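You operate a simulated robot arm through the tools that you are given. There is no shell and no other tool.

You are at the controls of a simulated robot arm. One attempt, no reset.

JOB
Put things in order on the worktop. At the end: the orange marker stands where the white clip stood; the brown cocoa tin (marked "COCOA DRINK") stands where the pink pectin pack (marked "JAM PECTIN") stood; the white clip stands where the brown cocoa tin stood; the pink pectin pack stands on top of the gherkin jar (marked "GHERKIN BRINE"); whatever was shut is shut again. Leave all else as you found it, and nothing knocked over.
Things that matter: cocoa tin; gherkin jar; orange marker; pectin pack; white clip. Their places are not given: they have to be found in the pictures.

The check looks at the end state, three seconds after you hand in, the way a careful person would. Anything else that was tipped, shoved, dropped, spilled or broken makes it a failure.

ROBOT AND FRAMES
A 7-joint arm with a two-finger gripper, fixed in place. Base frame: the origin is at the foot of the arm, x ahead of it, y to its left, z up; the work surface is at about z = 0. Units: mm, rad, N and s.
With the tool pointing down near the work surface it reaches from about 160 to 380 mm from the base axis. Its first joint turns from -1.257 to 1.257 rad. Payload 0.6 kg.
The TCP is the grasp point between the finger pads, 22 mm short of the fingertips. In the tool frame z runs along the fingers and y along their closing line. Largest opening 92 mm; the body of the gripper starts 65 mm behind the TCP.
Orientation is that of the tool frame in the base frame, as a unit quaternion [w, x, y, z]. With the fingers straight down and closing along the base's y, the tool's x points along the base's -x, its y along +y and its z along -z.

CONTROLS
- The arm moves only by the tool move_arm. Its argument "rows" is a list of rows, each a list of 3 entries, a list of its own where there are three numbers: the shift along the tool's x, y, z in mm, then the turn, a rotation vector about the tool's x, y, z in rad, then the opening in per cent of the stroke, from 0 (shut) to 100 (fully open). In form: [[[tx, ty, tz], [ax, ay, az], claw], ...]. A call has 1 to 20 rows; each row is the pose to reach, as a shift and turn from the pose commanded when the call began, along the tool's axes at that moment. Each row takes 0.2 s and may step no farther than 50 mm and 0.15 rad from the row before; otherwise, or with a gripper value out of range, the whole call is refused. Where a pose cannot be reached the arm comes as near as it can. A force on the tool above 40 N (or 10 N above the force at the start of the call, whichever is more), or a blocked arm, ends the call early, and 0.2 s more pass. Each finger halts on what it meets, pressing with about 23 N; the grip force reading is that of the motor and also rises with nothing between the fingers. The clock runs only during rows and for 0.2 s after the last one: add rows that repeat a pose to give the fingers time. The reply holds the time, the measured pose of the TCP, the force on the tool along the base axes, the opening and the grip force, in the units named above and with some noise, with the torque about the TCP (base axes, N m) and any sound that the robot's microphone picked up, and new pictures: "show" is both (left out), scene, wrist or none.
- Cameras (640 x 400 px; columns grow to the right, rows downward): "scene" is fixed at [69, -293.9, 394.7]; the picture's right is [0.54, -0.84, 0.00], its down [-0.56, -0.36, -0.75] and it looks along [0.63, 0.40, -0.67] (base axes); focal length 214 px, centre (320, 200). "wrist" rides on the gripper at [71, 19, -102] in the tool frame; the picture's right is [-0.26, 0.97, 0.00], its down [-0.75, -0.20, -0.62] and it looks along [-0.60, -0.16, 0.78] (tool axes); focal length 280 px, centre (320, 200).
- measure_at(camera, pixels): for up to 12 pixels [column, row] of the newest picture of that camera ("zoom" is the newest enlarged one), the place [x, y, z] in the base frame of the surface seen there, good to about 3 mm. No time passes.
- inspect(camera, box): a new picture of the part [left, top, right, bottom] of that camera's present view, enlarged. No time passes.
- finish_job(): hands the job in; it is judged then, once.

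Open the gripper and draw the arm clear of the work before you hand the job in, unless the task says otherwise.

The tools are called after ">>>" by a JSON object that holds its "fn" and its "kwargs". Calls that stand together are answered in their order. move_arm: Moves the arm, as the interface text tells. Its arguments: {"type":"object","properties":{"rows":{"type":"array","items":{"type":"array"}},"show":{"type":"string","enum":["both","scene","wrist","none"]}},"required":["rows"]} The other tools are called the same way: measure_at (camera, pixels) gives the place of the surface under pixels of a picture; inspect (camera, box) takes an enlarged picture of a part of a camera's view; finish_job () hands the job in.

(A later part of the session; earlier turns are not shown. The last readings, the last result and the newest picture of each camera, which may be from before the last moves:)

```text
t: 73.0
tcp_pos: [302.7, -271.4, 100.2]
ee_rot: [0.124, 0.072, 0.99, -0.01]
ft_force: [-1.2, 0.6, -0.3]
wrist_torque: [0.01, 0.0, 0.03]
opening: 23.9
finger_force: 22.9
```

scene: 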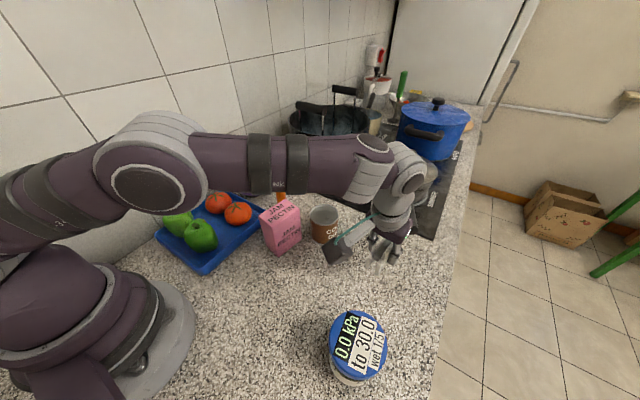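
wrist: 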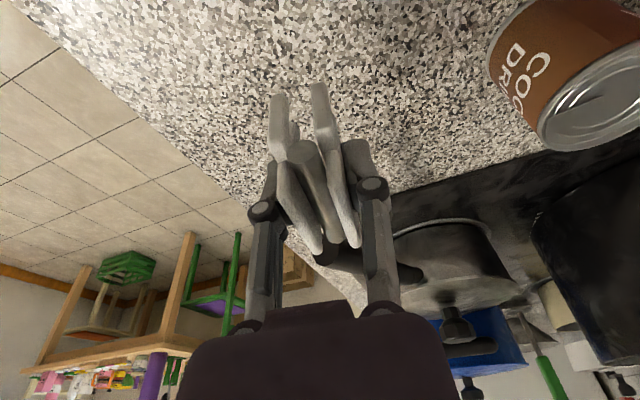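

Clip held level, bottom ≈70 mm up. I carry it at this height to the tin's old place, TCP target ≈(204.5,-150.5).

>>> {"fn": "move_arm", "kwargs": {"rows": [[[5, 5, -1.3], [0, 0, 0], 15], [[16, 15, -4], [0, 0, 0], 15], [[30, 28.5, -7.6], [0, 0, 0], 15], [[44, 42, -11.2], [0, 0, 0], 15], [[58, 55, -14.8], [0, 0, 0], 15], [[72, 68.5, -18.4], [0, 0, 0], 15], [[86, 82, -22], [0, 0, 0], 15], [[98, 93, -25], [0, 0, 0], 15], [[106, 101, -27], [0, 0, 0], 15], [[109.8, 104.5, -28], [0, 0, 0], 15], [[109.8, 104.5, -28], [0, 0, 0], 15]], "show": "both"}}

```text
t: 75.4
tcp_pos: [204.4, -150.7, 98.7]
ee_rot: [0.124, 0.073, 0.99, -0.011]
ft_force: [0.5, 0.3, -0.7]
wrist_torque: [0.0, 0.01, 0.0]
opening: 23.7
finger_force: 22.9
```

scene: 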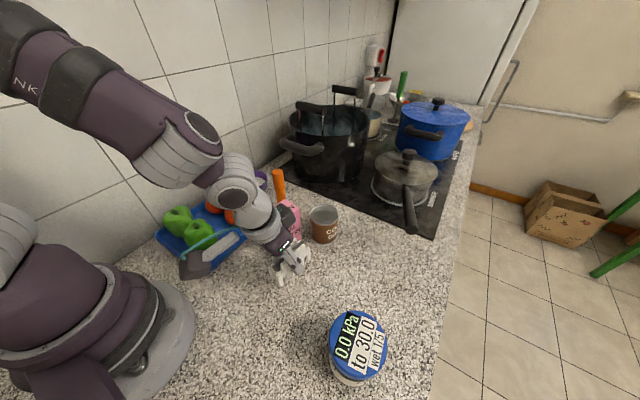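
wrist: 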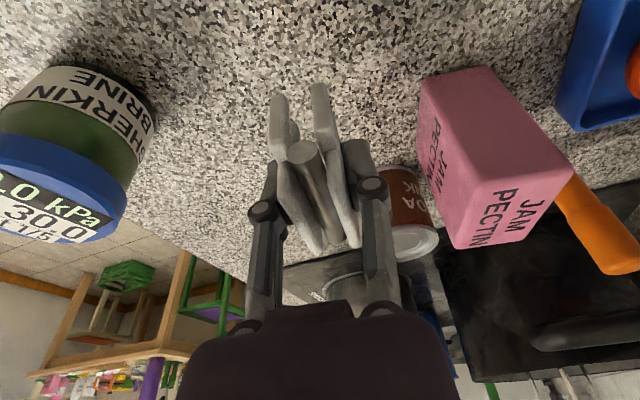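

Clip is over the target with the parked pack clear to the right. I lower 65 mm straight down.

>>> {"fn": "move_arm", "kwargs": {"rows": [[[2, 0, 7.8], [0, 0, 0], 15], [[5, 0, 19.4], [0, 0, 0], 15], [[8.2, 0, 32], [0, 0, 0], 15], [[11.4, 0, 44.6], [0, 0, 0], 15], [[14.1, 0, 55.2], [0, 0, 0], 15], [[15.6, 0, 61], [0, 0, 0], 15], [[16.1, 0, 63], [0, 0, 0], 15], [[16.1, 0, 63], [0, 0, 0], 15]], "show": "both"}}

```text
t: 77.2
tcp_pos: [205.5, -150.5, 34.7]
ee_rot: [0.124, 0.072, 0.99, -0.009]
ft_force: [-0.8, 0.5, -0.3]
wrist_torque: [0.03, 0.02, -0.01]
opening: 23.7
finger_force: 22.9
```

scene: 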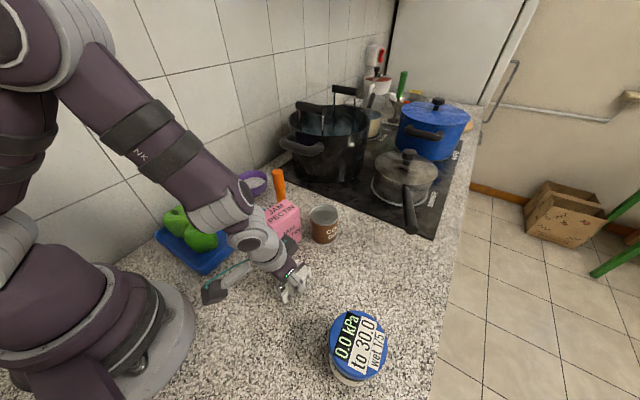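
wrist: 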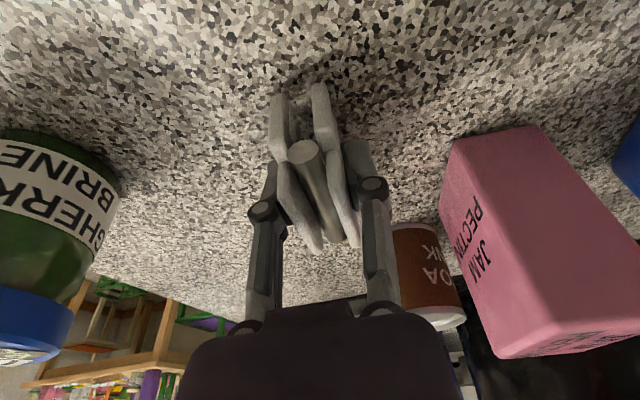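

About 4–5 mm to go. I check that the wrist link, at about (255,240), keeps clear of the parked pack and the peppers.

>>> {"fn": "measure_at", "kwargs": {"camera": "scene", "pixels": [[255, 240], [262, 225], [240, 225], [215, 215], [250, 210], [275, 245], [268, 212], [300, 230], [190, 215], [200, 235], [212, 290], [290, 285]]}}

>>> {"fn": "inspect", "kwargs": {"camera": "scene", "box": [190, 170, 350, 310]}}

```text
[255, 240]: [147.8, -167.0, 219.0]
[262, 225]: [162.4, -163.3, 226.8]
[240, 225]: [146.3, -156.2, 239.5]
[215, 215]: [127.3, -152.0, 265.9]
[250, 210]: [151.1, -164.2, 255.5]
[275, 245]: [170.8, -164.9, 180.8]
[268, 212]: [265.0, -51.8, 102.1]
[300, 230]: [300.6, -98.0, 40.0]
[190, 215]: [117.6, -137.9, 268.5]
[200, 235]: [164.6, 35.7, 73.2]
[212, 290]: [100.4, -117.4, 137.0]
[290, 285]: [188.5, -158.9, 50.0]
```

```text
2.86 times, centred on (270, 240) of scene
```

zoom: 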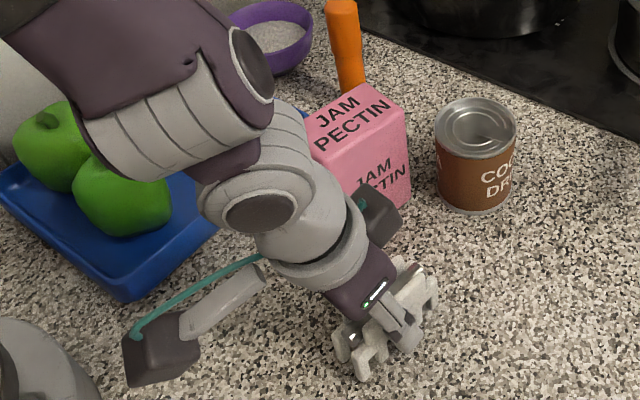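

The hand is well clear, but there is a dark protrusion on the hand's far side at zoom (380,215) near the pack; I measure it.

>>> {"fn": "measure_at", "kwargs": {"camera": "zoom", "pixels": [[375, 225], [395, 215], [380, 190], [350, 195], [400, 245], [360, 350], [420, 300], [365, 370], [430, 280], [405, 205]]}}

```text
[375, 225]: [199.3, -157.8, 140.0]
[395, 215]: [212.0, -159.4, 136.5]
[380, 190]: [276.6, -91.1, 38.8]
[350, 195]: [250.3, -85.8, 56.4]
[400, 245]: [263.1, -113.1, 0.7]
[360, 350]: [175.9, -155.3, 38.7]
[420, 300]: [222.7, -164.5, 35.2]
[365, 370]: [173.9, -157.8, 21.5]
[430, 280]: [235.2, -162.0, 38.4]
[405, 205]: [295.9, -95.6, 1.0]
```

All clear. I lower 3 mm and read the force.

>>> {"fn": "move_arm", "kwargs": {"rows": [[[0.25, 0, 1], [0, 0, 0], 15], [[0.5, 0, 1.95], [0, 0, 0], 15], [[0.74, 0, 2.9], [0, 0, 0], 15], [[0.74, 0, 2.9], [0, 0, 0], 15]], "show": "none"}}

```text
t: 78.2
tcp_pos: [204.1, -150.0, 32.5]
ee_rot: [0.124, 0.073, 0.99, -0.009]
ft_force: [0.3, -0.2, 0.2]
wrist_torque: [-0.02, -0.02, -0.01]
opening: 23.6
finger_force: 22.6
```

No contact yet; lower 1.2 mm more.

>>> {"fn": "move_arm", "kwargs": {"rows": [[[0.15, 0, 0.6], [0, 0, 0], 15], [[0.3, 0, 1.16], [0, 0, 0], 15], [[0.3, 0, 1.16], [0, 0, 0], 15]], "show": "none"}}

```text
t: 79.0
tcp_pos: [204.6, -150.7, 31.0]
ee_rot: [0.124, 0.072, 0.99, -0.01]
ft_force: [-1.0, 1.1, -1.4]
wrist_torque: [0.03, 0.01, -0.01]
opening: 23.8
finger_force: 23.3
```

Still free; lower another 0.8 mm.

>>> {"fn": "move_arm", "kwargs": {"rows": [[[0.1, 0, 0.4], [0, 0, 0], 15], [[0.2, 0, 0.78], [0, 0, 0], 15], [[0.2, 0, 0.78], [0, 0, 0], 15]], "show": "none"}}

```text
t: 79.8
tcp_pos: [204.2, -150.2, 30.1]
ee_rot: [0.125, 0.072, 0.99, -0.009]
ft_force: [-0.5, 0.5, -0.1]
wrist_torque: [-0.02, -0.01, -0.01]
opening: 23.7
finger_force: 23.3
```

Commanded height now equals the pick height. One more 0.6 mm step to find contact.

>>> {"fn": "move_arm", "kwargs": {"rows": [[[0.08, 0, 0.3], [0, 0, 0], 15], [[0.15, 0, 0.58], [0, 0, 0], 15], [[0.15, 0, 0.58], [0, 0, 0], 15]], "show": "scene"}}

>>> {"fn": "inspect", "kwargs": {"camera": "scene", "box": [260, 240, 340, 310]}}

```text
t: 80.6
tcp_pos: [203.9, -150.7, 30.0]
ee_rot: [0.124, 0.072, 0.99, -0.01]
ft_force: [-0.7, 0.8, 0.7]
wrist_torque: [0.02, -0.02, -0.04]
opening: 23.8
finger_force: 22.8
```

scene: 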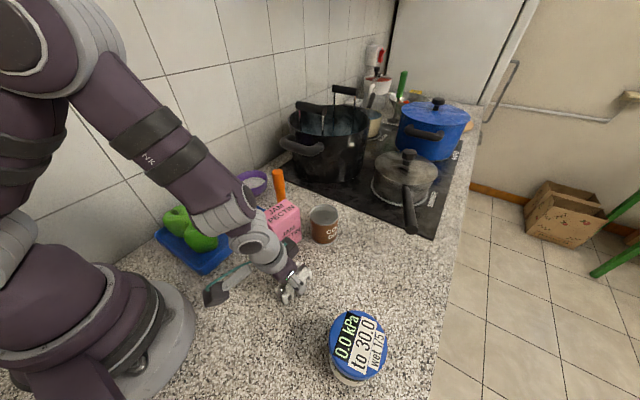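

```text
5.71 times, centred on (300, 275) of scene
```

zoom: 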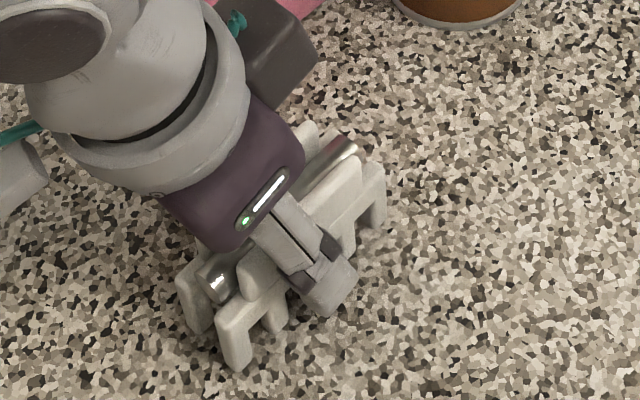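

Teeth look very near the surface but the force is still ~0. I lower 0.6 mm more.

>>> {"fn": "move_arm", "kwargs": {"rows": [[[0.08, 0, 0.3], [0, 0, 0], 15], [[0.15, 0, 0.58], [0, 0, 0], 15], [[0.15, 0, 0.58], [0, 0, 0], 15]], "show": "none"}}

```text
t: 81.4
tcp_pos: [204.5, -150.4, 29.9]
ee_rot: [0.124, 0.072, 0.99, -0.01]
ft_force: [-1.9, -0.7, 16.6]
wrist_torque: [-0.02, -0.05, -0.03]
opening: 23.9
finger_force: 22.7
```

Contact (16.6 N). I back off 0.4 mm and open the fingers gradually.

>>> {"fn": "move_arm", "kwargs": {"rows": [[[-0.05, 0, -0.2], [0, 0, 0], 15], [[-0.1, 0, -0.4], [0, 0, 0], 15], [[-0.1, 0, -0.4], [0, 0, 0], 24], [[-0.1, 0, -0.4], [0, 0, 0], 27], [[-0.1, 0, -0.4], [0, 0, 0], 31], [[-0.1, 0, -0.4], [0, 0, 0], 38], [[-0.1, 0, -0.4], [0, 0, 0], 48], [[-0.1, 0, -0.4], [0, 0, 0], 60], [[-0.1, 0, -0.4], [0, 0, 0], 70], [[-0.1, 0, -0.4], [0, 0, 0], 70]], "show": "both"}}

```text
t: 83.6
tcp_pos: [203.7, -149.0, 28.2]
ee_rot: [0.125, 0.072, 0.99, -0.01]
ft_force: [0.4, -0.1, 0.0]
wrist_torque: [-0.02, -0.02, -0.01]
opening: 64.4
finger_force: 0.0
```

scene: 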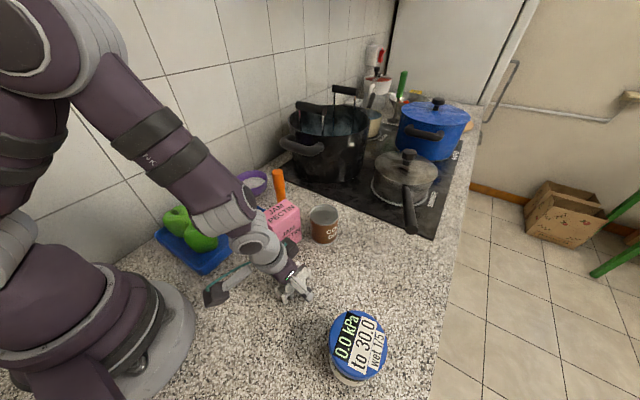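
wrist: 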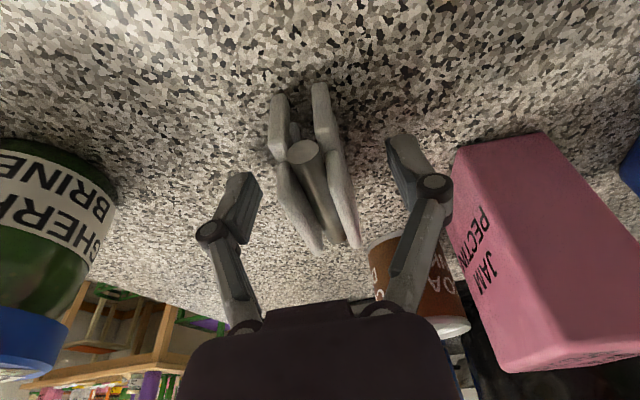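

The clip stands free between the open fingers. I rise straight up 110 mm and then straighten the tool.

>>> {"fn": "move_arm", "kwargs": {"rows": [[[-1.2, 0, -4.8], [0, 0, 0], 70], [[-4, 0, -15.5], [0, 0, 0], 70], [[-8, 0, -31], [0, 0, 0], 70], [[-12.4, 0, -48.5], [0, 0, 0], 70], [[-17.3, 0, -67.8], [0, 0, 0], 80], [[-22.3, 0, -87.2], [0, 0.05, 0], 90], [[-26, 0, -101.7], [0, 0.12, 0], 100], [[-27.2, 0, -106.6], [0, 0.19, 0], 100], [[-27.2, 0, -106.6], [0, 0.25, 0], 100], [[-27.2, 0, -106.6], [0, 0.25, 0], 100]], "show": "both"}}

```text
t: 85.8
tcp_pos: [204.4, -150.8, 138.6]
ee_rot: [-0.001, 0.072, 0.997, -0.001]
ft_force: [-0.4, 0.0, -0.1]
wrist_torque: [-0.01, -0.03, 0.01]
opening: 91.8
finger_force: 0.0
```

scene: 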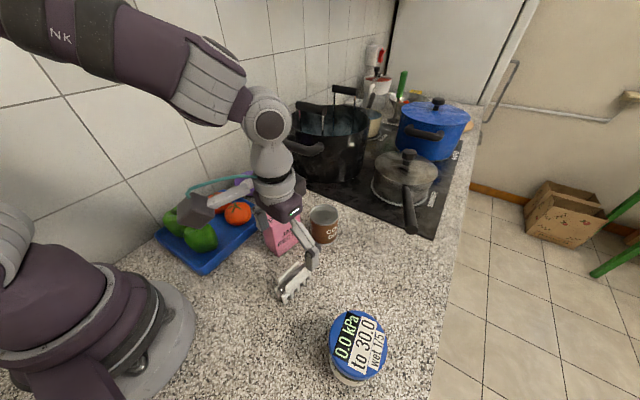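
wrist: 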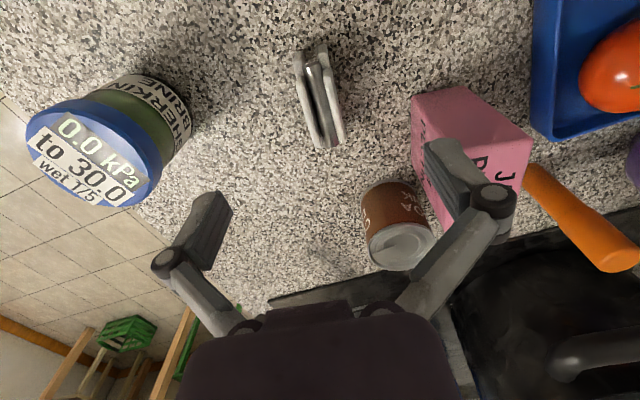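

The clip stands upright on the tin's old spot. Now the marker: I zoom in on it and the pot handle and bowl next to it.

>>> {"fn": "inspect", "kwargs": {"camera": "scene", "box": [240, 130, 340, 220]}}

>>> {"fn": "inspect", "kwargs": {"camera": "wrist", "box": [500, 130, 640, 290]}}

```text
4.44 times, centred on (290, 175) of scene
```

zoom: 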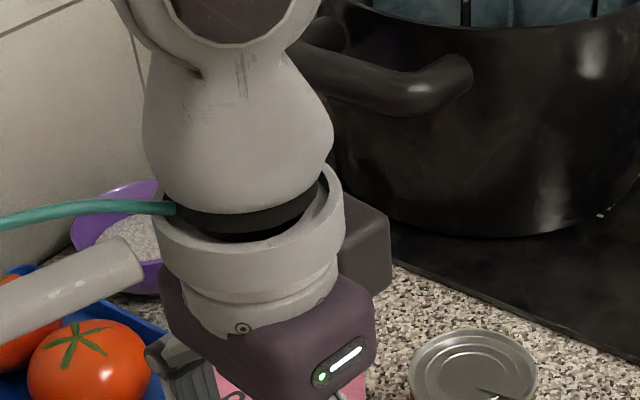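

```text
2.50 times, centred on (570, 210) of wrist
```

zoom: 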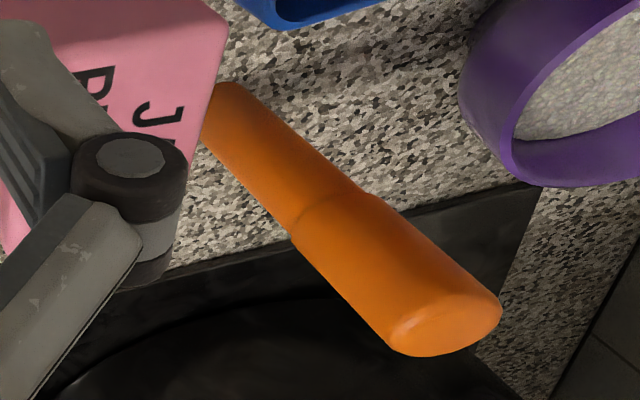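

The marker has a wider cap on top with a step at zoom (330,210); gripping the cap could pull it off, so I want to grip the barrel or across the joint. I measure heights along it.

>>> {"fn": "measure_at", "kwargs": {"camera": "zoom", "pixels": [[235, 115], [270, 160], [310, 190], [325, 215], [345, 235], [380, 270], [410, 300], [445, 325], [490, 305], [395, 340], [360, 200], [290, 235]]}}

```text
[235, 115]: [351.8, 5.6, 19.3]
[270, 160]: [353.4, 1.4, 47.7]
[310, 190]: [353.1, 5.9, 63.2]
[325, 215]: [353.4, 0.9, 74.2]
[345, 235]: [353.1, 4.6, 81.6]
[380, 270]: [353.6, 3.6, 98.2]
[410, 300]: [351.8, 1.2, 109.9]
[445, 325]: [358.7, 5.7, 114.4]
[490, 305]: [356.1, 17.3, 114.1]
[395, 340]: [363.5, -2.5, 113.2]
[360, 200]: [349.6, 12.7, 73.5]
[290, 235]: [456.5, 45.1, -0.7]
```

The barrel runs up to z≈72 and the cap from there to 114; marker centre ≈(361,8). I measure my own finger pads at (430,150)/(457,215) to learn how far they reach above the grasp point.

>>> {"fn": "measure_at", "kwargs": {"camera": "wrist", "pixels": [[427, 145], [432, 165], [445, 190], [457, 212], [470, 215], [230, 205], [222, 235], [210, 265], [200, 275], [490, 200], [205, 195], [300, 315]]}}

>>> {"fn": "inspect", "kwargs": {"camera": "wrist", "box": [140, 170, 260, 350]}}

>>> {"fn": "inspect", "kwargs": {"camera": "scene", "box": [230, 150, 350, 300]}}

```text
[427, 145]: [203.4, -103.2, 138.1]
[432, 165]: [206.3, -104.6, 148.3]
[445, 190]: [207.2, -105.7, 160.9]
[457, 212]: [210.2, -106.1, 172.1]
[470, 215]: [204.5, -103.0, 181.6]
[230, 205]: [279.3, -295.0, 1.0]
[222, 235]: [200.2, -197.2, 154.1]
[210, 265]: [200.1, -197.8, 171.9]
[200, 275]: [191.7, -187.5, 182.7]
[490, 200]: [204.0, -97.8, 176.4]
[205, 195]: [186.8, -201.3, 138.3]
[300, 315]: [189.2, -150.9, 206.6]
```

```text
2.22 times, centred on (200, 260) of wrist
```

zoom: 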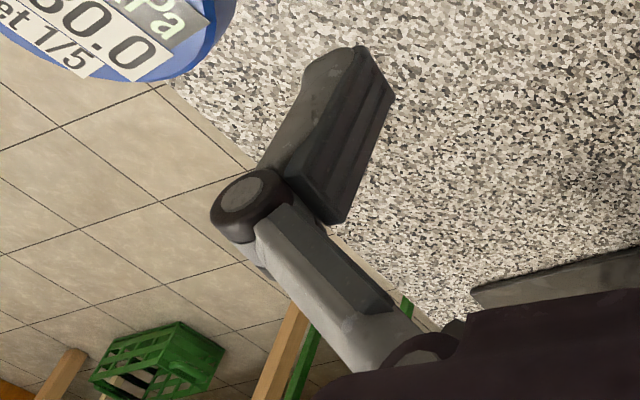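

```text
2.67 times, centred on (290, 225) of scene
```

zoom: 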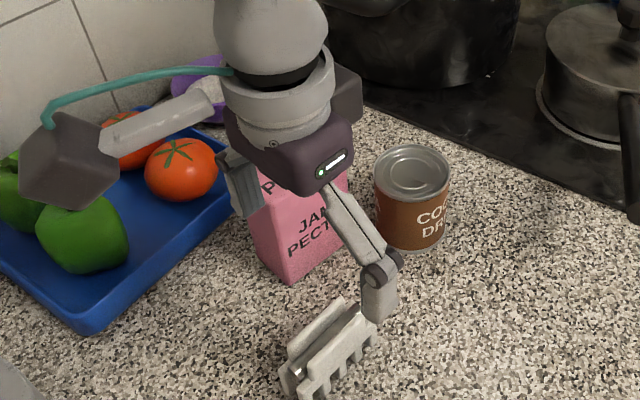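

The pads span from about the TCP level up 34 mm when open, and shift forward as they close. I'll grip the barrel with TCP at z≈55 and the same 0.25 rad tilt. First I check the pot handle and bowl positions.

>>> {"fn": "measure_at", "kwargs": {"camera": "scene", "pixels": [[305, 152], [315, 153], [323, 149], [310, 145], [330, 175], [340, 180], [252, 178], [258, 190], [262, 186], [238, 200], [240, 222], [320, 185]]}}

>>> {"fn": "measure_at", "kwargs": {"camera": "wrist", "pixels": [[600, 250], [580, 360], [620, 340], [633, 160], [625, 185], [600, 50], [585, 80], [550, 135], [500, 250], [630, 385]]}}

```text
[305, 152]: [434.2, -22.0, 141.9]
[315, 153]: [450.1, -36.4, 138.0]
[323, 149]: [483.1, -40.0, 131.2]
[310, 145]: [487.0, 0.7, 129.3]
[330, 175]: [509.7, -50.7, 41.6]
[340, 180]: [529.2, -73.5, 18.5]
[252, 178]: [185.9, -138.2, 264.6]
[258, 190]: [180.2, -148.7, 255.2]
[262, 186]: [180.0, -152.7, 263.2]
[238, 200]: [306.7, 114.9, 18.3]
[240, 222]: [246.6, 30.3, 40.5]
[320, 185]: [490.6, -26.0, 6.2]
```

```text
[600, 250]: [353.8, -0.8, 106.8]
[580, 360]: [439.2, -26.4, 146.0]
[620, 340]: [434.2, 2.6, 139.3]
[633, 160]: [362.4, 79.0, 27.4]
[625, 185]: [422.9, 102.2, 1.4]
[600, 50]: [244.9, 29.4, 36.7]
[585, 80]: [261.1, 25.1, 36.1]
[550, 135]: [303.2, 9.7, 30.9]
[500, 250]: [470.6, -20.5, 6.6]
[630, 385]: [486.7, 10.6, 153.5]
```

Pot handle is at x≥430, bowl edge at y≥79, tray corner (303,10): the marker can be straddled with a 60 % opening. I travel above it to about (361,8,175).

>>> {"fn": "move_arm", "kwargs": {"rows": [[[0, 0, -18], [0, 0, 0], 90], [[-4, 5, -36.3], [0, 0, 0], 80], [[-15, 20, -36.3], [0, 0, 0], 70], [[-28, 38, -36.3], [0, 0, 0], 60], [[-41, 56, -36.3], [0, 0, 0], 60], [[-54, 74, -36.3], [0, 0, 0], 60], [[-67, 92, -36.3], [0, 0, 0], 60], [[-80, 110, -36.3], [0, 0, 0], 60], [[-93, 127, -36.3], [0, 0, 0], 60], [[-106, 144, -36.3], [0, 0, 0], 60], [[-118, 160, -36.3], [0, 0, 0], 60], [[-127, 173, -36.3], [0, 0, 0], 60], [[-132.1, 179.6, -36.3], [0, 0, 0], 60], [[-132.1, 179.6, -36.3], [0, 0, 0], 60]], "show": "both"}}

```text
t: 88.8
tcp_pos: [361.7, 7.6, 175.2]
ee_rot: [0.0, 0.073, 0.997, -0.001]
ft_force: [-1.1, -0.2, -1.0]
wrist_torque: [-0.02, 0.01, 0.01]
opening: 55.4
finger_force: 0.0
```

scene: 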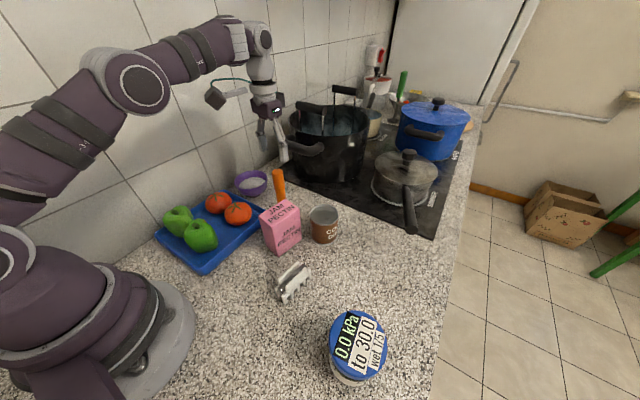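
wrist: 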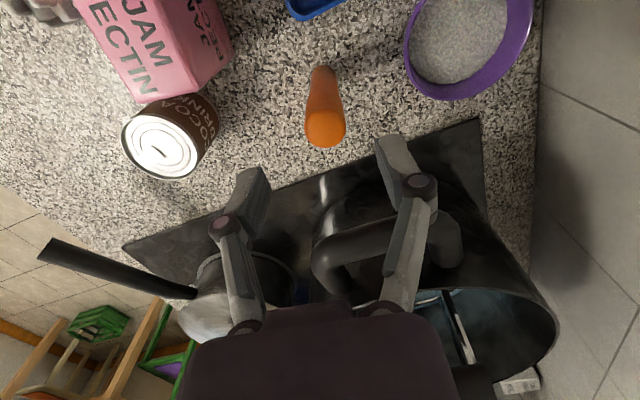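

Above the marker; its top shows at about (326,130) in the wrist view. I measure it precisely.

>>> {"fn": "inspect", "kwargs": {"camera": "wrist", "box": [285, 55, 365, 155]}}

```text
4.00 times, centred on (325, 105) of wrist
```

zoom: 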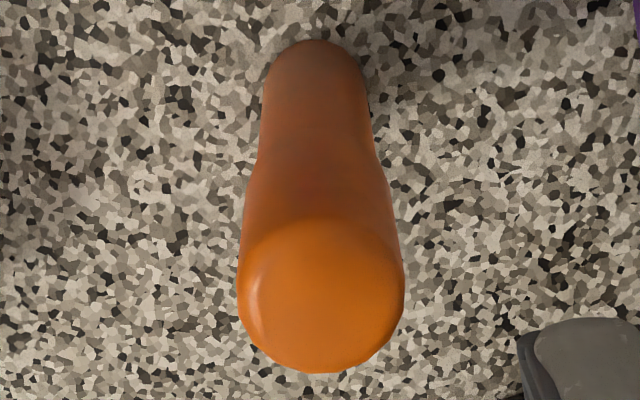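

>>> {"fn": "measure_at", "kwargs": {"camera": "zoom", "pixels": [[321, 297], [245, 290], [398, 285], [318, 230], [325, 365], [312, 50], [270, 90], [358, 85], [318, 160], [260, 160], [378, 155]]}}

```text
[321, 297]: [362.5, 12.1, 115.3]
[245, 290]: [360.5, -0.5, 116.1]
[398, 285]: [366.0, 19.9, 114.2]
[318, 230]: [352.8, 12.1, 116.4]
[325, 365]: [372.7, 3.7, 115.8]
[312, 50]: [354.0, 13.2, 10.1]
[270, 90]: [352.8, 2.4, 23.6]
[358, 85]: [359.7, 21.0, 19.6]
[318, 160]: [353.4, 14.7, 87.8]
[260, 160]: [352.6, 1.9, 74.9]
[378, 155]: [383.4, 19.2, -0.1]
```

Marker centre ≈(362.5,9.3), cap diameter ≈21, top 115. I apply the 0.25 rad tilt here, with a small centring shift.

>>> {"fn": "move_arm", "kwargs": {"rows": [[[-0.5, 0.5, 0], [0, -0.06, 0], 60], [[-1.3, 1.5, 0], [0, -0.12, 0], 60], [[-1.3, 1.5, 0], [0, -0.18, 0], 60], [[-1.3, 1.5, 0], [0, -0.25, 0], 60], [[-1.3, 1.5, 0], [0, -0.25, 0], 60]], "show": "both"}}

```text
t: 90.0
tcp_pos: [362.1, 8.0, 175.9]
ee_rot: [0.125, 0.072, 0.989, -0.01]
ft_force: [-0.6, 0.8, -0.5]
wrist_torque: [0.03, 0.0, -0.02]
opening: 55.3
finger_force: 0.1
```

scene: 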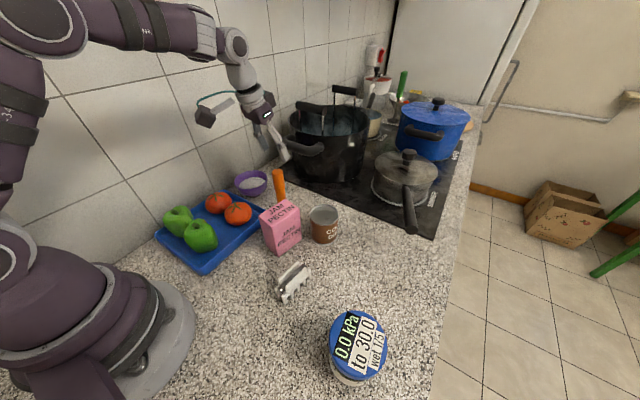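
wrist: 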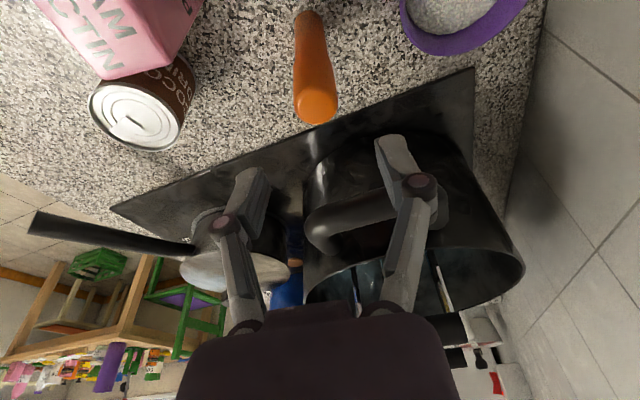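

Tilted, still above the marker. I descend 55 mm first, so the fingertips come beside the cap, and check alignment.

>>> {"fn": "move_arm", "kwargs": {"rows": [[[2.5, 0, 9.7], [0, 0, 0], 60], [[6.2, 0, 24.2], [0, 0, 0], 60], [[9.9, 0, 38.8], [0, 0, 0], 60], [[12.6, 0, 49.4], [0, 0, 0], 60], [[13.6, 0, 53.3], [0, 0, 0], 60], [[13.6, 0, 53.3], [0, 0, 0], 60]], "show": "both"}}

>>> {"fn": "inspect", "kwargs": {"camera": "wrist", "box": [200, 0, 460, 340]}}

```text
t: 91.4
tcp_pos: [362.6, 9.0, 121.9]
ee_rot: [0.125, 0.072, 0.99, -0.01]
ft_force: [0.2, -0.6, -0.5]
wrist_torque: [0.02, -0.03, 0.0]
opening: 55.5
finger_force: 0.0
```

scene: 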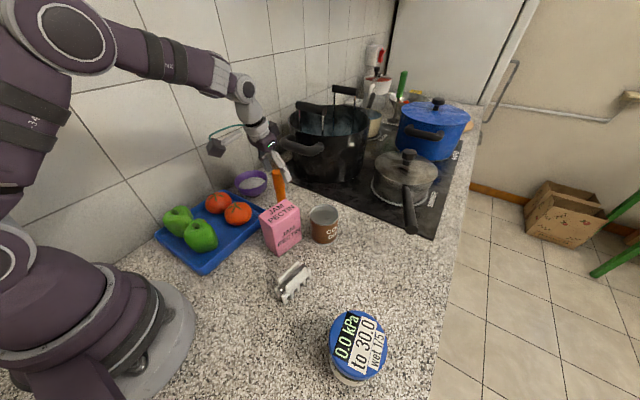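
wrist: 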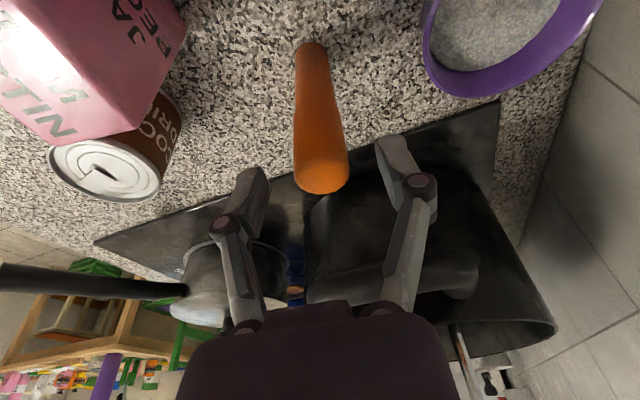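

```text
1.18 times, centred on (330, 170) of wrist
```

zoom: 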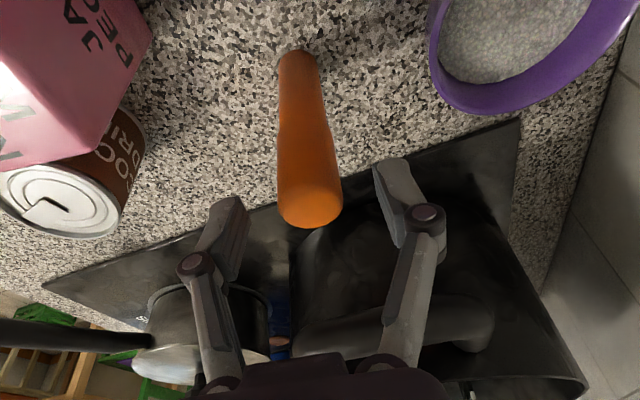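

Marker top sits at (320,178), right at the grasp point and midway between the fingers. I continue down 65 mm to z≈56.

>>> {"fn": "move_arm", "kwargs": {"rows": [[[2, 0, 7.8], [0, 0, 0], 60], [[5, 0, 19.4], [0, 0, 0], 60], [[8.2, 0, 32], [0, 0, 0], 60], [[11.4, 0, 44.6], [0, 0, 0], 60], [[14.1, 0, 55.2], [0, 0, 0], 60], [[15.7, 0, 61.5], [0, 0, 0], 60], [[16.1, 0, 63], [0, 0, 0], 60], [[16.1, 0, 63], [0, 0, 0], 60]], "show": "both"}}

```text
t: 93.2
tcp_pos: [363.8, 10.5, 56.0]
ee_rot: [0.124, 0.072, 0.99, -0.01]
ft_force: [-1.3, 0.2, -0.2]
wrist_torque: [-0.01, 0.02, -0.02]
opening: 55.1
finger_force: 0.0
```

scene: 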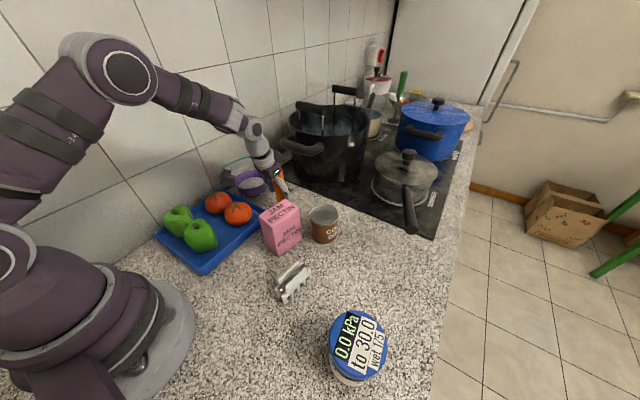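
wrist: 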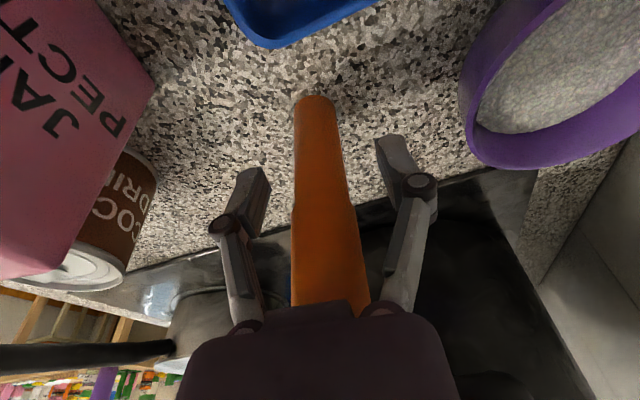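

The barrel is between the fingers, no contact force. I close slowly on it.

>>> {"fn": "move_arm", "kwargs": {"rows": [[[0, 0, 0], [0, 0, 0], 52], [[0, 0, 0], [0, 0, 0], 44], [[0, 0, 0], [0, 0, 0], 36], [[0, 0, 0], [0, 0, 0], 28], [[0, 0, 0], [0, 0, 0], 22], [[0, 0, 0], [0, 0, 0], 16], [[0, 0, 0], [0, 0, 0], 10], [[0, 0, 0], [0, 0, 0], 10]], "show": "both"}}

>>> {"fn": "inspect", "kwargs": {"camera": "scene", "box": [230, 120, 330, 220]}}

```text
t: 95.0
tcp_pos: [364.3, 10.6, 56.8]
ee_rot: [0.124, 0.073, 0.99, -0.009]
ft_force: [0.0, -0.6, 2.0]
wrist_torque: [0.02, -0.01, -0.03]
opening: 25.6
finger_force: 22.5
```

scene: 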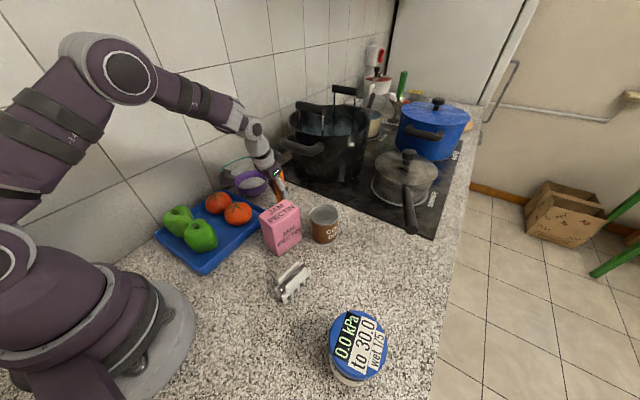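
wrist: 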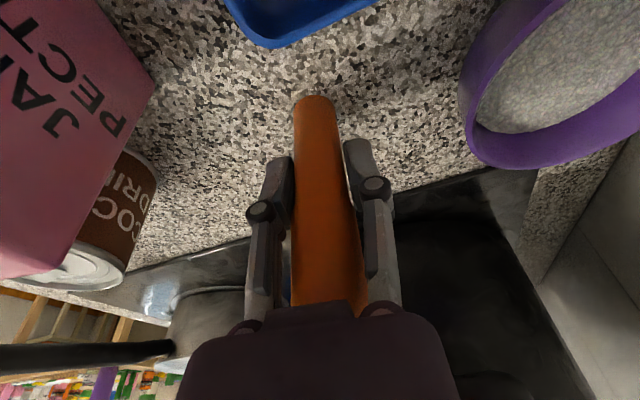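

```text
4.00 times, centred on (280, 170) of scene
```

zoom: 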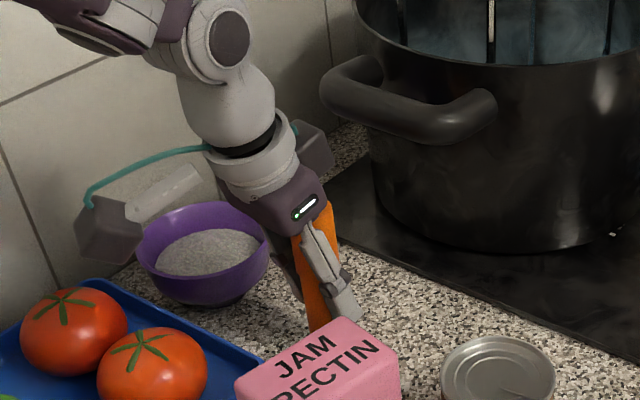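

The grip closed at 25.6 mm, which equals the cap's width (barrel ≈22.8), so the pads' upper ends are on the cap edge. I'd rather hold the barrel: I open again, then will tilt more (0.42 rad) and go lower.

>>> {"fn": "move_arm", "kwargs": {"rows": [[[0, 0, 0], [0, 0, 0], 28], [[0, 0, 0], [0, 0, 0], 32], [[0, 0, 0], [0, 0, 0], 40], [[0, 0, 0], [0, 0, 0], 50], [[0, 0, 0], [0, 0, 0], 60], [[0, 0, 0], [0, 0, 0], 60]], "show": "both"}}

>>> {"fn": "measure_at", "kwargs": {"camera": "scene", "pixels": [[218, 193], [238, 203], [218, 200], [238, 210], [210, 240], [215, 165]]}}

>>> {"fn": "inspect", "kwargs": {"camera": "wrist", "box": [230, 80, 420, 320]}}

```text
t: 96.4
tcp_pos: [365.0, 9.4, 56.5]
ee_rot: [0.125, 0.072, 0.99, -0.01]
ft_force: [-0.7, 0.4, -0.1]
wrist_torque: [0.01, 0.01, 0.01]
opening: 54.9
finger_force: 0.0
```

scene: 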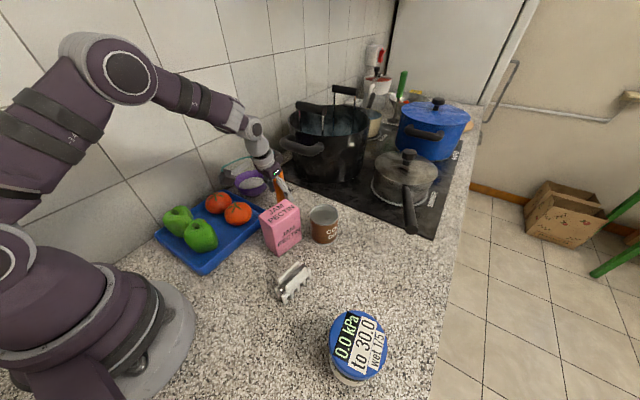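
wrist: 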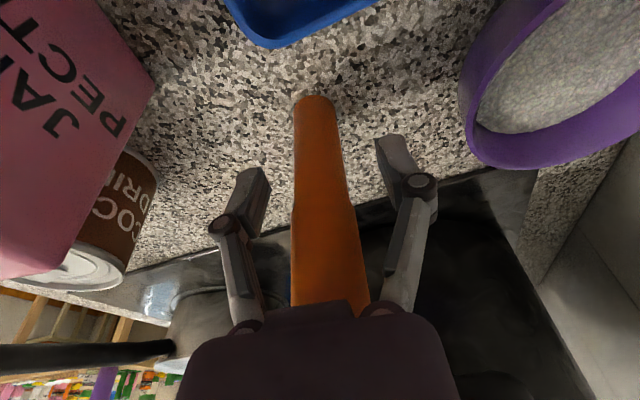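

```text
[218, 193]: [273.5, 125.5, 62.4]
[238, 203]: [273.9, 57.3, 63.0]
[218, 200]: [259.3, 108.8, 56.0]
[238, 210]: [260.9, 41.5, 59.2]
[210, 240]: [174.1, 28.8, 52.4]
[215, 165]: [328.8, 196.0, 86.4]
```

```text
1.67 times, centred on (325, 200) of wrist
```

zoom: 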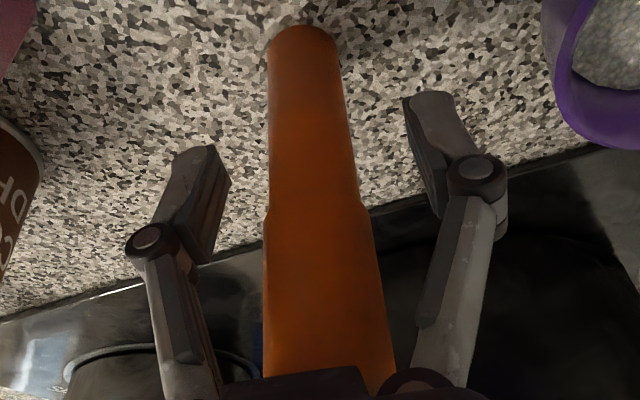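

The marker stands undisturbed. The cap step shows at zoom (268,212)/(370,210); I measure it and the pad ends.

>>> {"fn": "measure_at", "kwargs": {"camera": "zoom", "pixels": [[275, 200], [272, 222], [320, 205], [320, 225], [362, 208], [368, 222], [228, 185], [205, 255], [410, 110], [443, 215], [300, 45], [340, 45]]}}

```text
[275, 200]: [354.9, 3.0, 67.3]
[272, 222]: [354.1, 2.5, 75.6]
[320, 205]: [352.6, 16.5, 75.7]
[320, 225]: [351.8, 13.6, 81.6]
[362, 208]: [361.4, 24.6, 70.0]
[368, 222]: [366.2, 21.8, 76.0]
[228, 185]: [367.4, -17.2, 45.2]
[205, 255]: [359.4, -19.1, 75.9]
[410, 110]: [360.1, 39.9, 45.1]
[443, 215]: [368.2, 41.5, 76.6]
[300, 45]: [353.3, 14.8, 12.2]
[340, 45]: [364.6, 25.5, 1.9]
```

The step is at z≈71; with TCP at z≈47 the closed pads will end near z≈61, entirely on the barrel. I tilt 0.17 rad more and then lower 9 mm.

>>> {"fn": "move_arm", "kwargs": {"rows": [[[0.5, 0, 0], [0, -0.05, 0], 60], [[1, 0.1, 0], [0, -0.1, 0], 60], [[1.4, 0.2, 0], [0, -0.17, 0], 60], [[2.2, 0.3, 3], [0, -0.17, 0], 60], [[3.1, 0.3, 6], [0, -0.17, 0], 60], [[3.7, 0.3, 8.3], [0, -0.17, 0], 60], [[3.7, 0.3, 8.3], [0, -0.17, 0], 60]], "show": "both"}}

>>> {"fn": "inspect", "kwargs": {"camera": "wrist", "box": [230, 80, 420, 320]}}

>>> {"fn": "inspect", "kwargs": {"camera": "scene", "box": [210, 120, 330, 220]}}

```text
t: 98.0
tcp_pos: [361.1, 10.0, 46.1]
ee_rot: [0.208, 0.072, 0.975, -0.016]
ft_force: [-0.8, 1.0, 0.4]
wrist_torque: [0.02, -0.01, 0.03]
opening: 55.2
finger_force: 0.0
```

scene: 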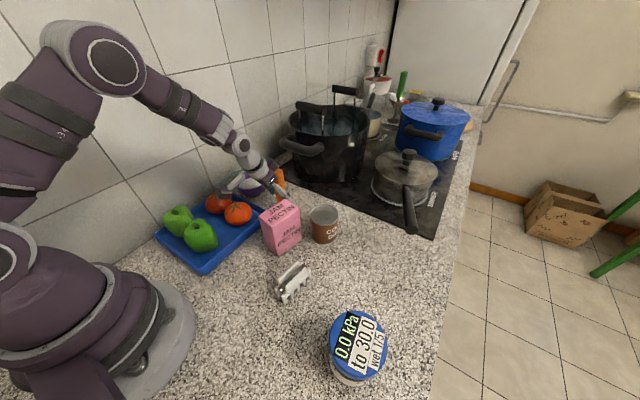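
wrist: 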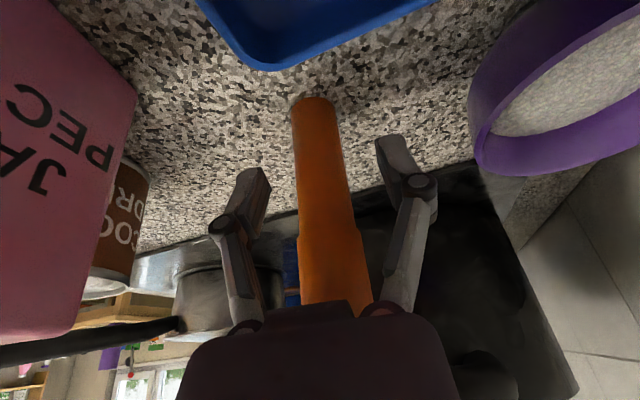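

```text
1.67 times, centred on (325, 200) of wrist
```

zoom: 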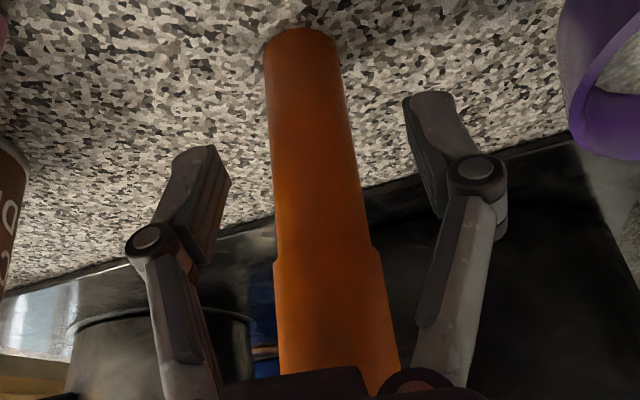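

```text
4.00 times, centred on (270, 170) of scene
```

zoom: 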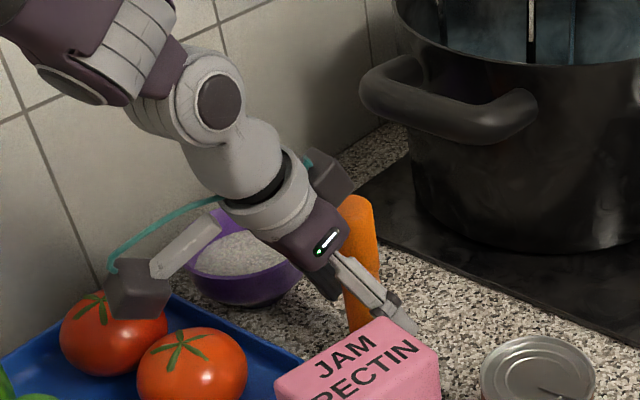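

Pads now sit entirely below the step, nothing touched (force ≈0). I close on the barrel.

>>> {"fn": "move_arm", "kwargs": {"rows": [[[0, 0, 0], [0, 0, 0], 52], [[0, 0, 0], [0, 0, 0], 44], [[0, 0, 0], [0, 0, 0], 36], [[0, 0, 0], [0, 0, 0], 28], [[0, 0, 0], [0, 0, 0], 22], [[0, 0, 0], [0, 0, 0], 16], [[0, 0, 0], [0, 0, 0], 10], [[0, 0, 0], [0, 0, 0], 10]], "show": "both"}}

>>> {"fn": "inspect", "kwargs": {"camera": "wrist", "box": [230, 80, 420, 320]}}

```text
t: 99.8
tcp_pos: [362.3, 10.8, 45.8]
ee_rot: [0.207, 0.071, 0.976, -0.016]
ft_force: [0.8, 0.0, 1.2]
wrist_torque: [-0.01, -0.02, 0.0]
opening: 25.4
finger_force: 22.9
```

scene: 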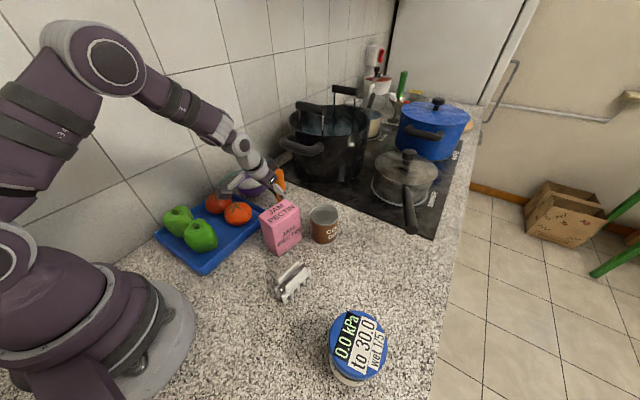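
wrist: 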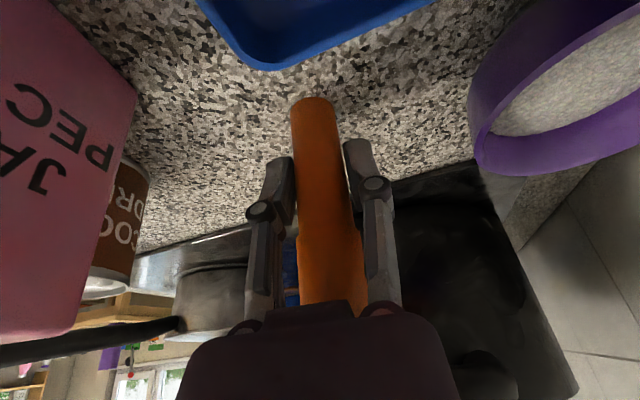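

```text
1.67 times, centred on (325, 200) of wrist
```

zoom: 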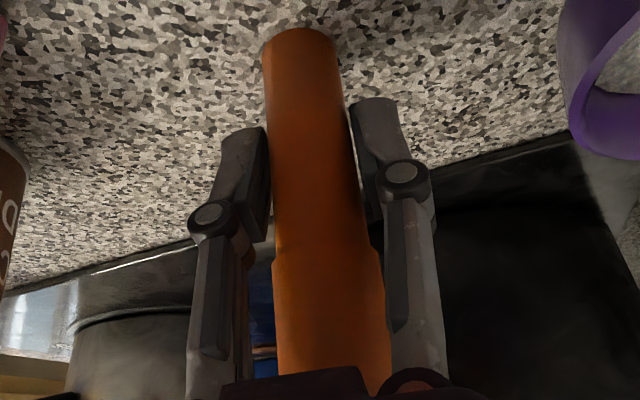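

Gripped with the pads on the barrel. I lift the marker straight up 80 mm.

>>> {"fn": "move_arm", "kwargs": {"rows": [[[-1.2, 0, -2.7], [0, 0, 0], 10], [[-4.1, 0, -9.1], [0, 0, 0], 10], [[-9, 0, -20.1], [0, 0, 0], 10], [[-15.1, 0, -33.8], [0, 0, 0], 10], [[-21.2, 0, -47.5], [0, 0, 0], 10], [[-26.9, 0, -60.3], [0, 0, 0], 10], [[-31, 0, -69.4], [0, 0, 0], 10], [[-32.6, 0, -73], [0, 0, 0], 10], [[-32.6, 0, -73], [0, 0, 0], 10]], "show": "both"}}

```text
t: 101.8
tcp_pos: [361.2, 11.4, 127.6]
ee_rot: [0.207, 0.071, 0.976, -0.016]
ft_force: [0.2, 0.4, -0.4]
wrist_torque: [0.0, 0.02, -0.01]
opening: 25.4
finger_force: 23.1
```

scene: 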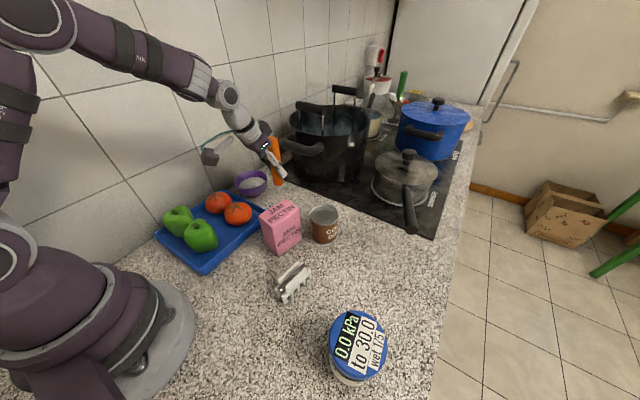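
wrist: 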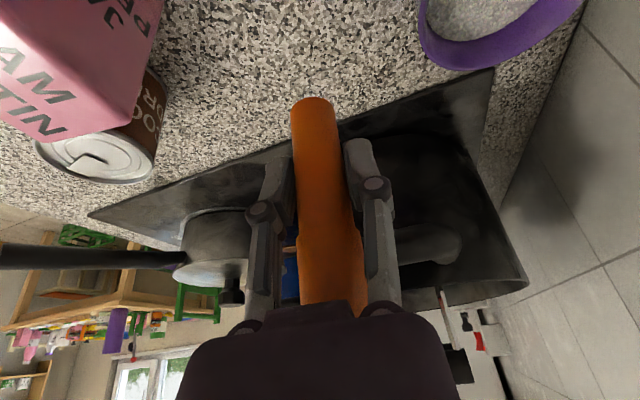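

Marker is held upright. I carry it at ~95 mm bottom clearance over to the clip's old place (300,-269), turning the tool to point radially outward on the way.

>>> {"fn": "move_arm", "kwargs": {"rows": [[[-3, 0, -7], [0, 0, 0], 10], [[-6.1, -6, -13.7], [0.005, 0, 0.011], 10], [[-4.8, -20, -14.3], [0.0167, 0, 0.0374], 10], [[-3.4, -40, -14.9], [0.0334, 0, 0.0748], 10], [[-2.1, -60, -15.5], [0.0501, 0, 0.1121], 10], [[-0.7, -80, -16.1], [0.0668, 0, 0.1495], 10], [[0.6, -100, -16.7], [0.0835, 0, 0.1869], 10], [[2, -120, -17.3], [0.1003, 0, 0.2243], 10], [[3.3, -140, -17.9], [0.117, 0, 0.2617], 10], [[4.7, -160, -18.5], [0.1337, 0, 0.299], 10], [[6, -180, -19.1], [0.1504, 0, 0.3364], 10], [[7.3, -200, -19.7], [0.1671, 0, 0.3738], 10], [[8.7, -220, -20.2], [0.1838, 0, 0.4112], 10], [[10, -240, -20.8], [0.2005, 0, 0.4486], 10], [[11.4, -260, -21.4], [0.2172, 0, 0.4859], 10], [[12.4, -275.3, -21.9], [0.2303, 0, 0.5153], 10], [[13.1, -285.3, -22.2], [0.2387, 0, 0.534], 10], [[13.1, -285.3, -22.2], [0.2387, 0, 0.534], 10]], "show": "both"}}

```text
t: 105.6
tcp_pos: [298.9, -269.4, 140.4]
ee_rot: [0.195, 0.349, 0.914, -0.076]
ft_force: [0.3, -0.4, -0.7]
wrist_torque: [0.02, -0.01, 0.0]
opening: 25.4
finger_force: 23.1
```

scene: 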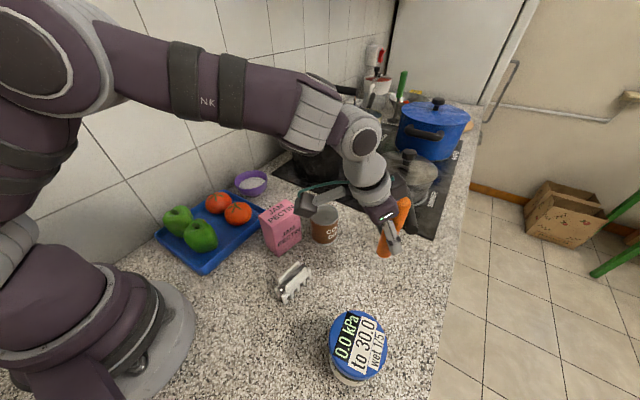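
wrist: 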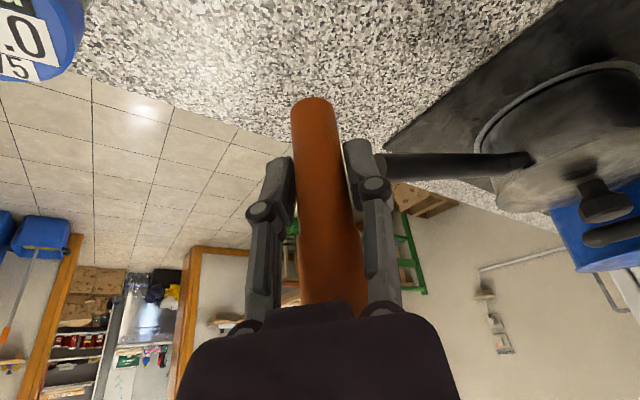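

Above the target. I zoom in to check that the marker is vertical and where its axis is.

>>> {"fn": "inspect", "kwargs": {"camera": "scene", "box": [340, 180, 440, 270]}}

```text
4.44 times, centred on (390, 225) of scene
```

zoom: 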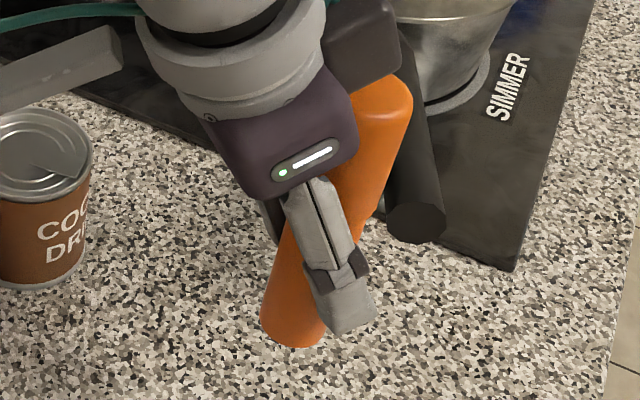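

>>> {"fn": "measure_at", "kwargs": {"camera": "zoom", "pixels": [[292, 335], [268, 310], [285, 260], [318, 340], [375, 110], [390, 90], [400, 130], [385, 165], [350, 220], [375, 80]]}}

>>> {"fn": "measure_at", "kwargs": {"camera": "wrist", "pixels": [[300, 110], [328, 110], [315, 104], [305, 160], [340, 160], [320, 230], [355, 250], [300, 250], [330, 290]]}}

```text
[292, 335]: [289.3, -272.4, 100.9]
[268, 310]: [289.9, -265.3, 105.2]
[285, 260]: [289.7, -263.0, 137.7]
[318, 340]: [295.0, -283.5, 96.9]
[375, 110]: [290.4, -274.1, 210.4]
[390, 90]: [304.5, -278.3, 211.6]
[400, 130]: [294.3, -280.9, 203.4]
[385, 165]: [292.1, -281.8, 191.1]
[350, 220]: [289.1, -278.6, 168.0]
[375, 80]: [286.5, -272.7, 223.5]
```

```text
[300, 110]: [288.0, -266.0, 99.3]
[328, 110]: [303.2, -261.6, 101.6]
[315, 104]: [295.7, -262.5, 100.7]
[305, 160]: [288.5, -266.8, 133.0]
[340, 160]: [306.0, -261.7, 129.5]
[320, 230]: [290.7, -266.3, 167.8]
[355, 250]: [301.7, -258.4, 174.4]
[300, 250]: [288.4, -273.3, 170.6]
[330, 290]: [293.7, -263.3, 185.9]
```

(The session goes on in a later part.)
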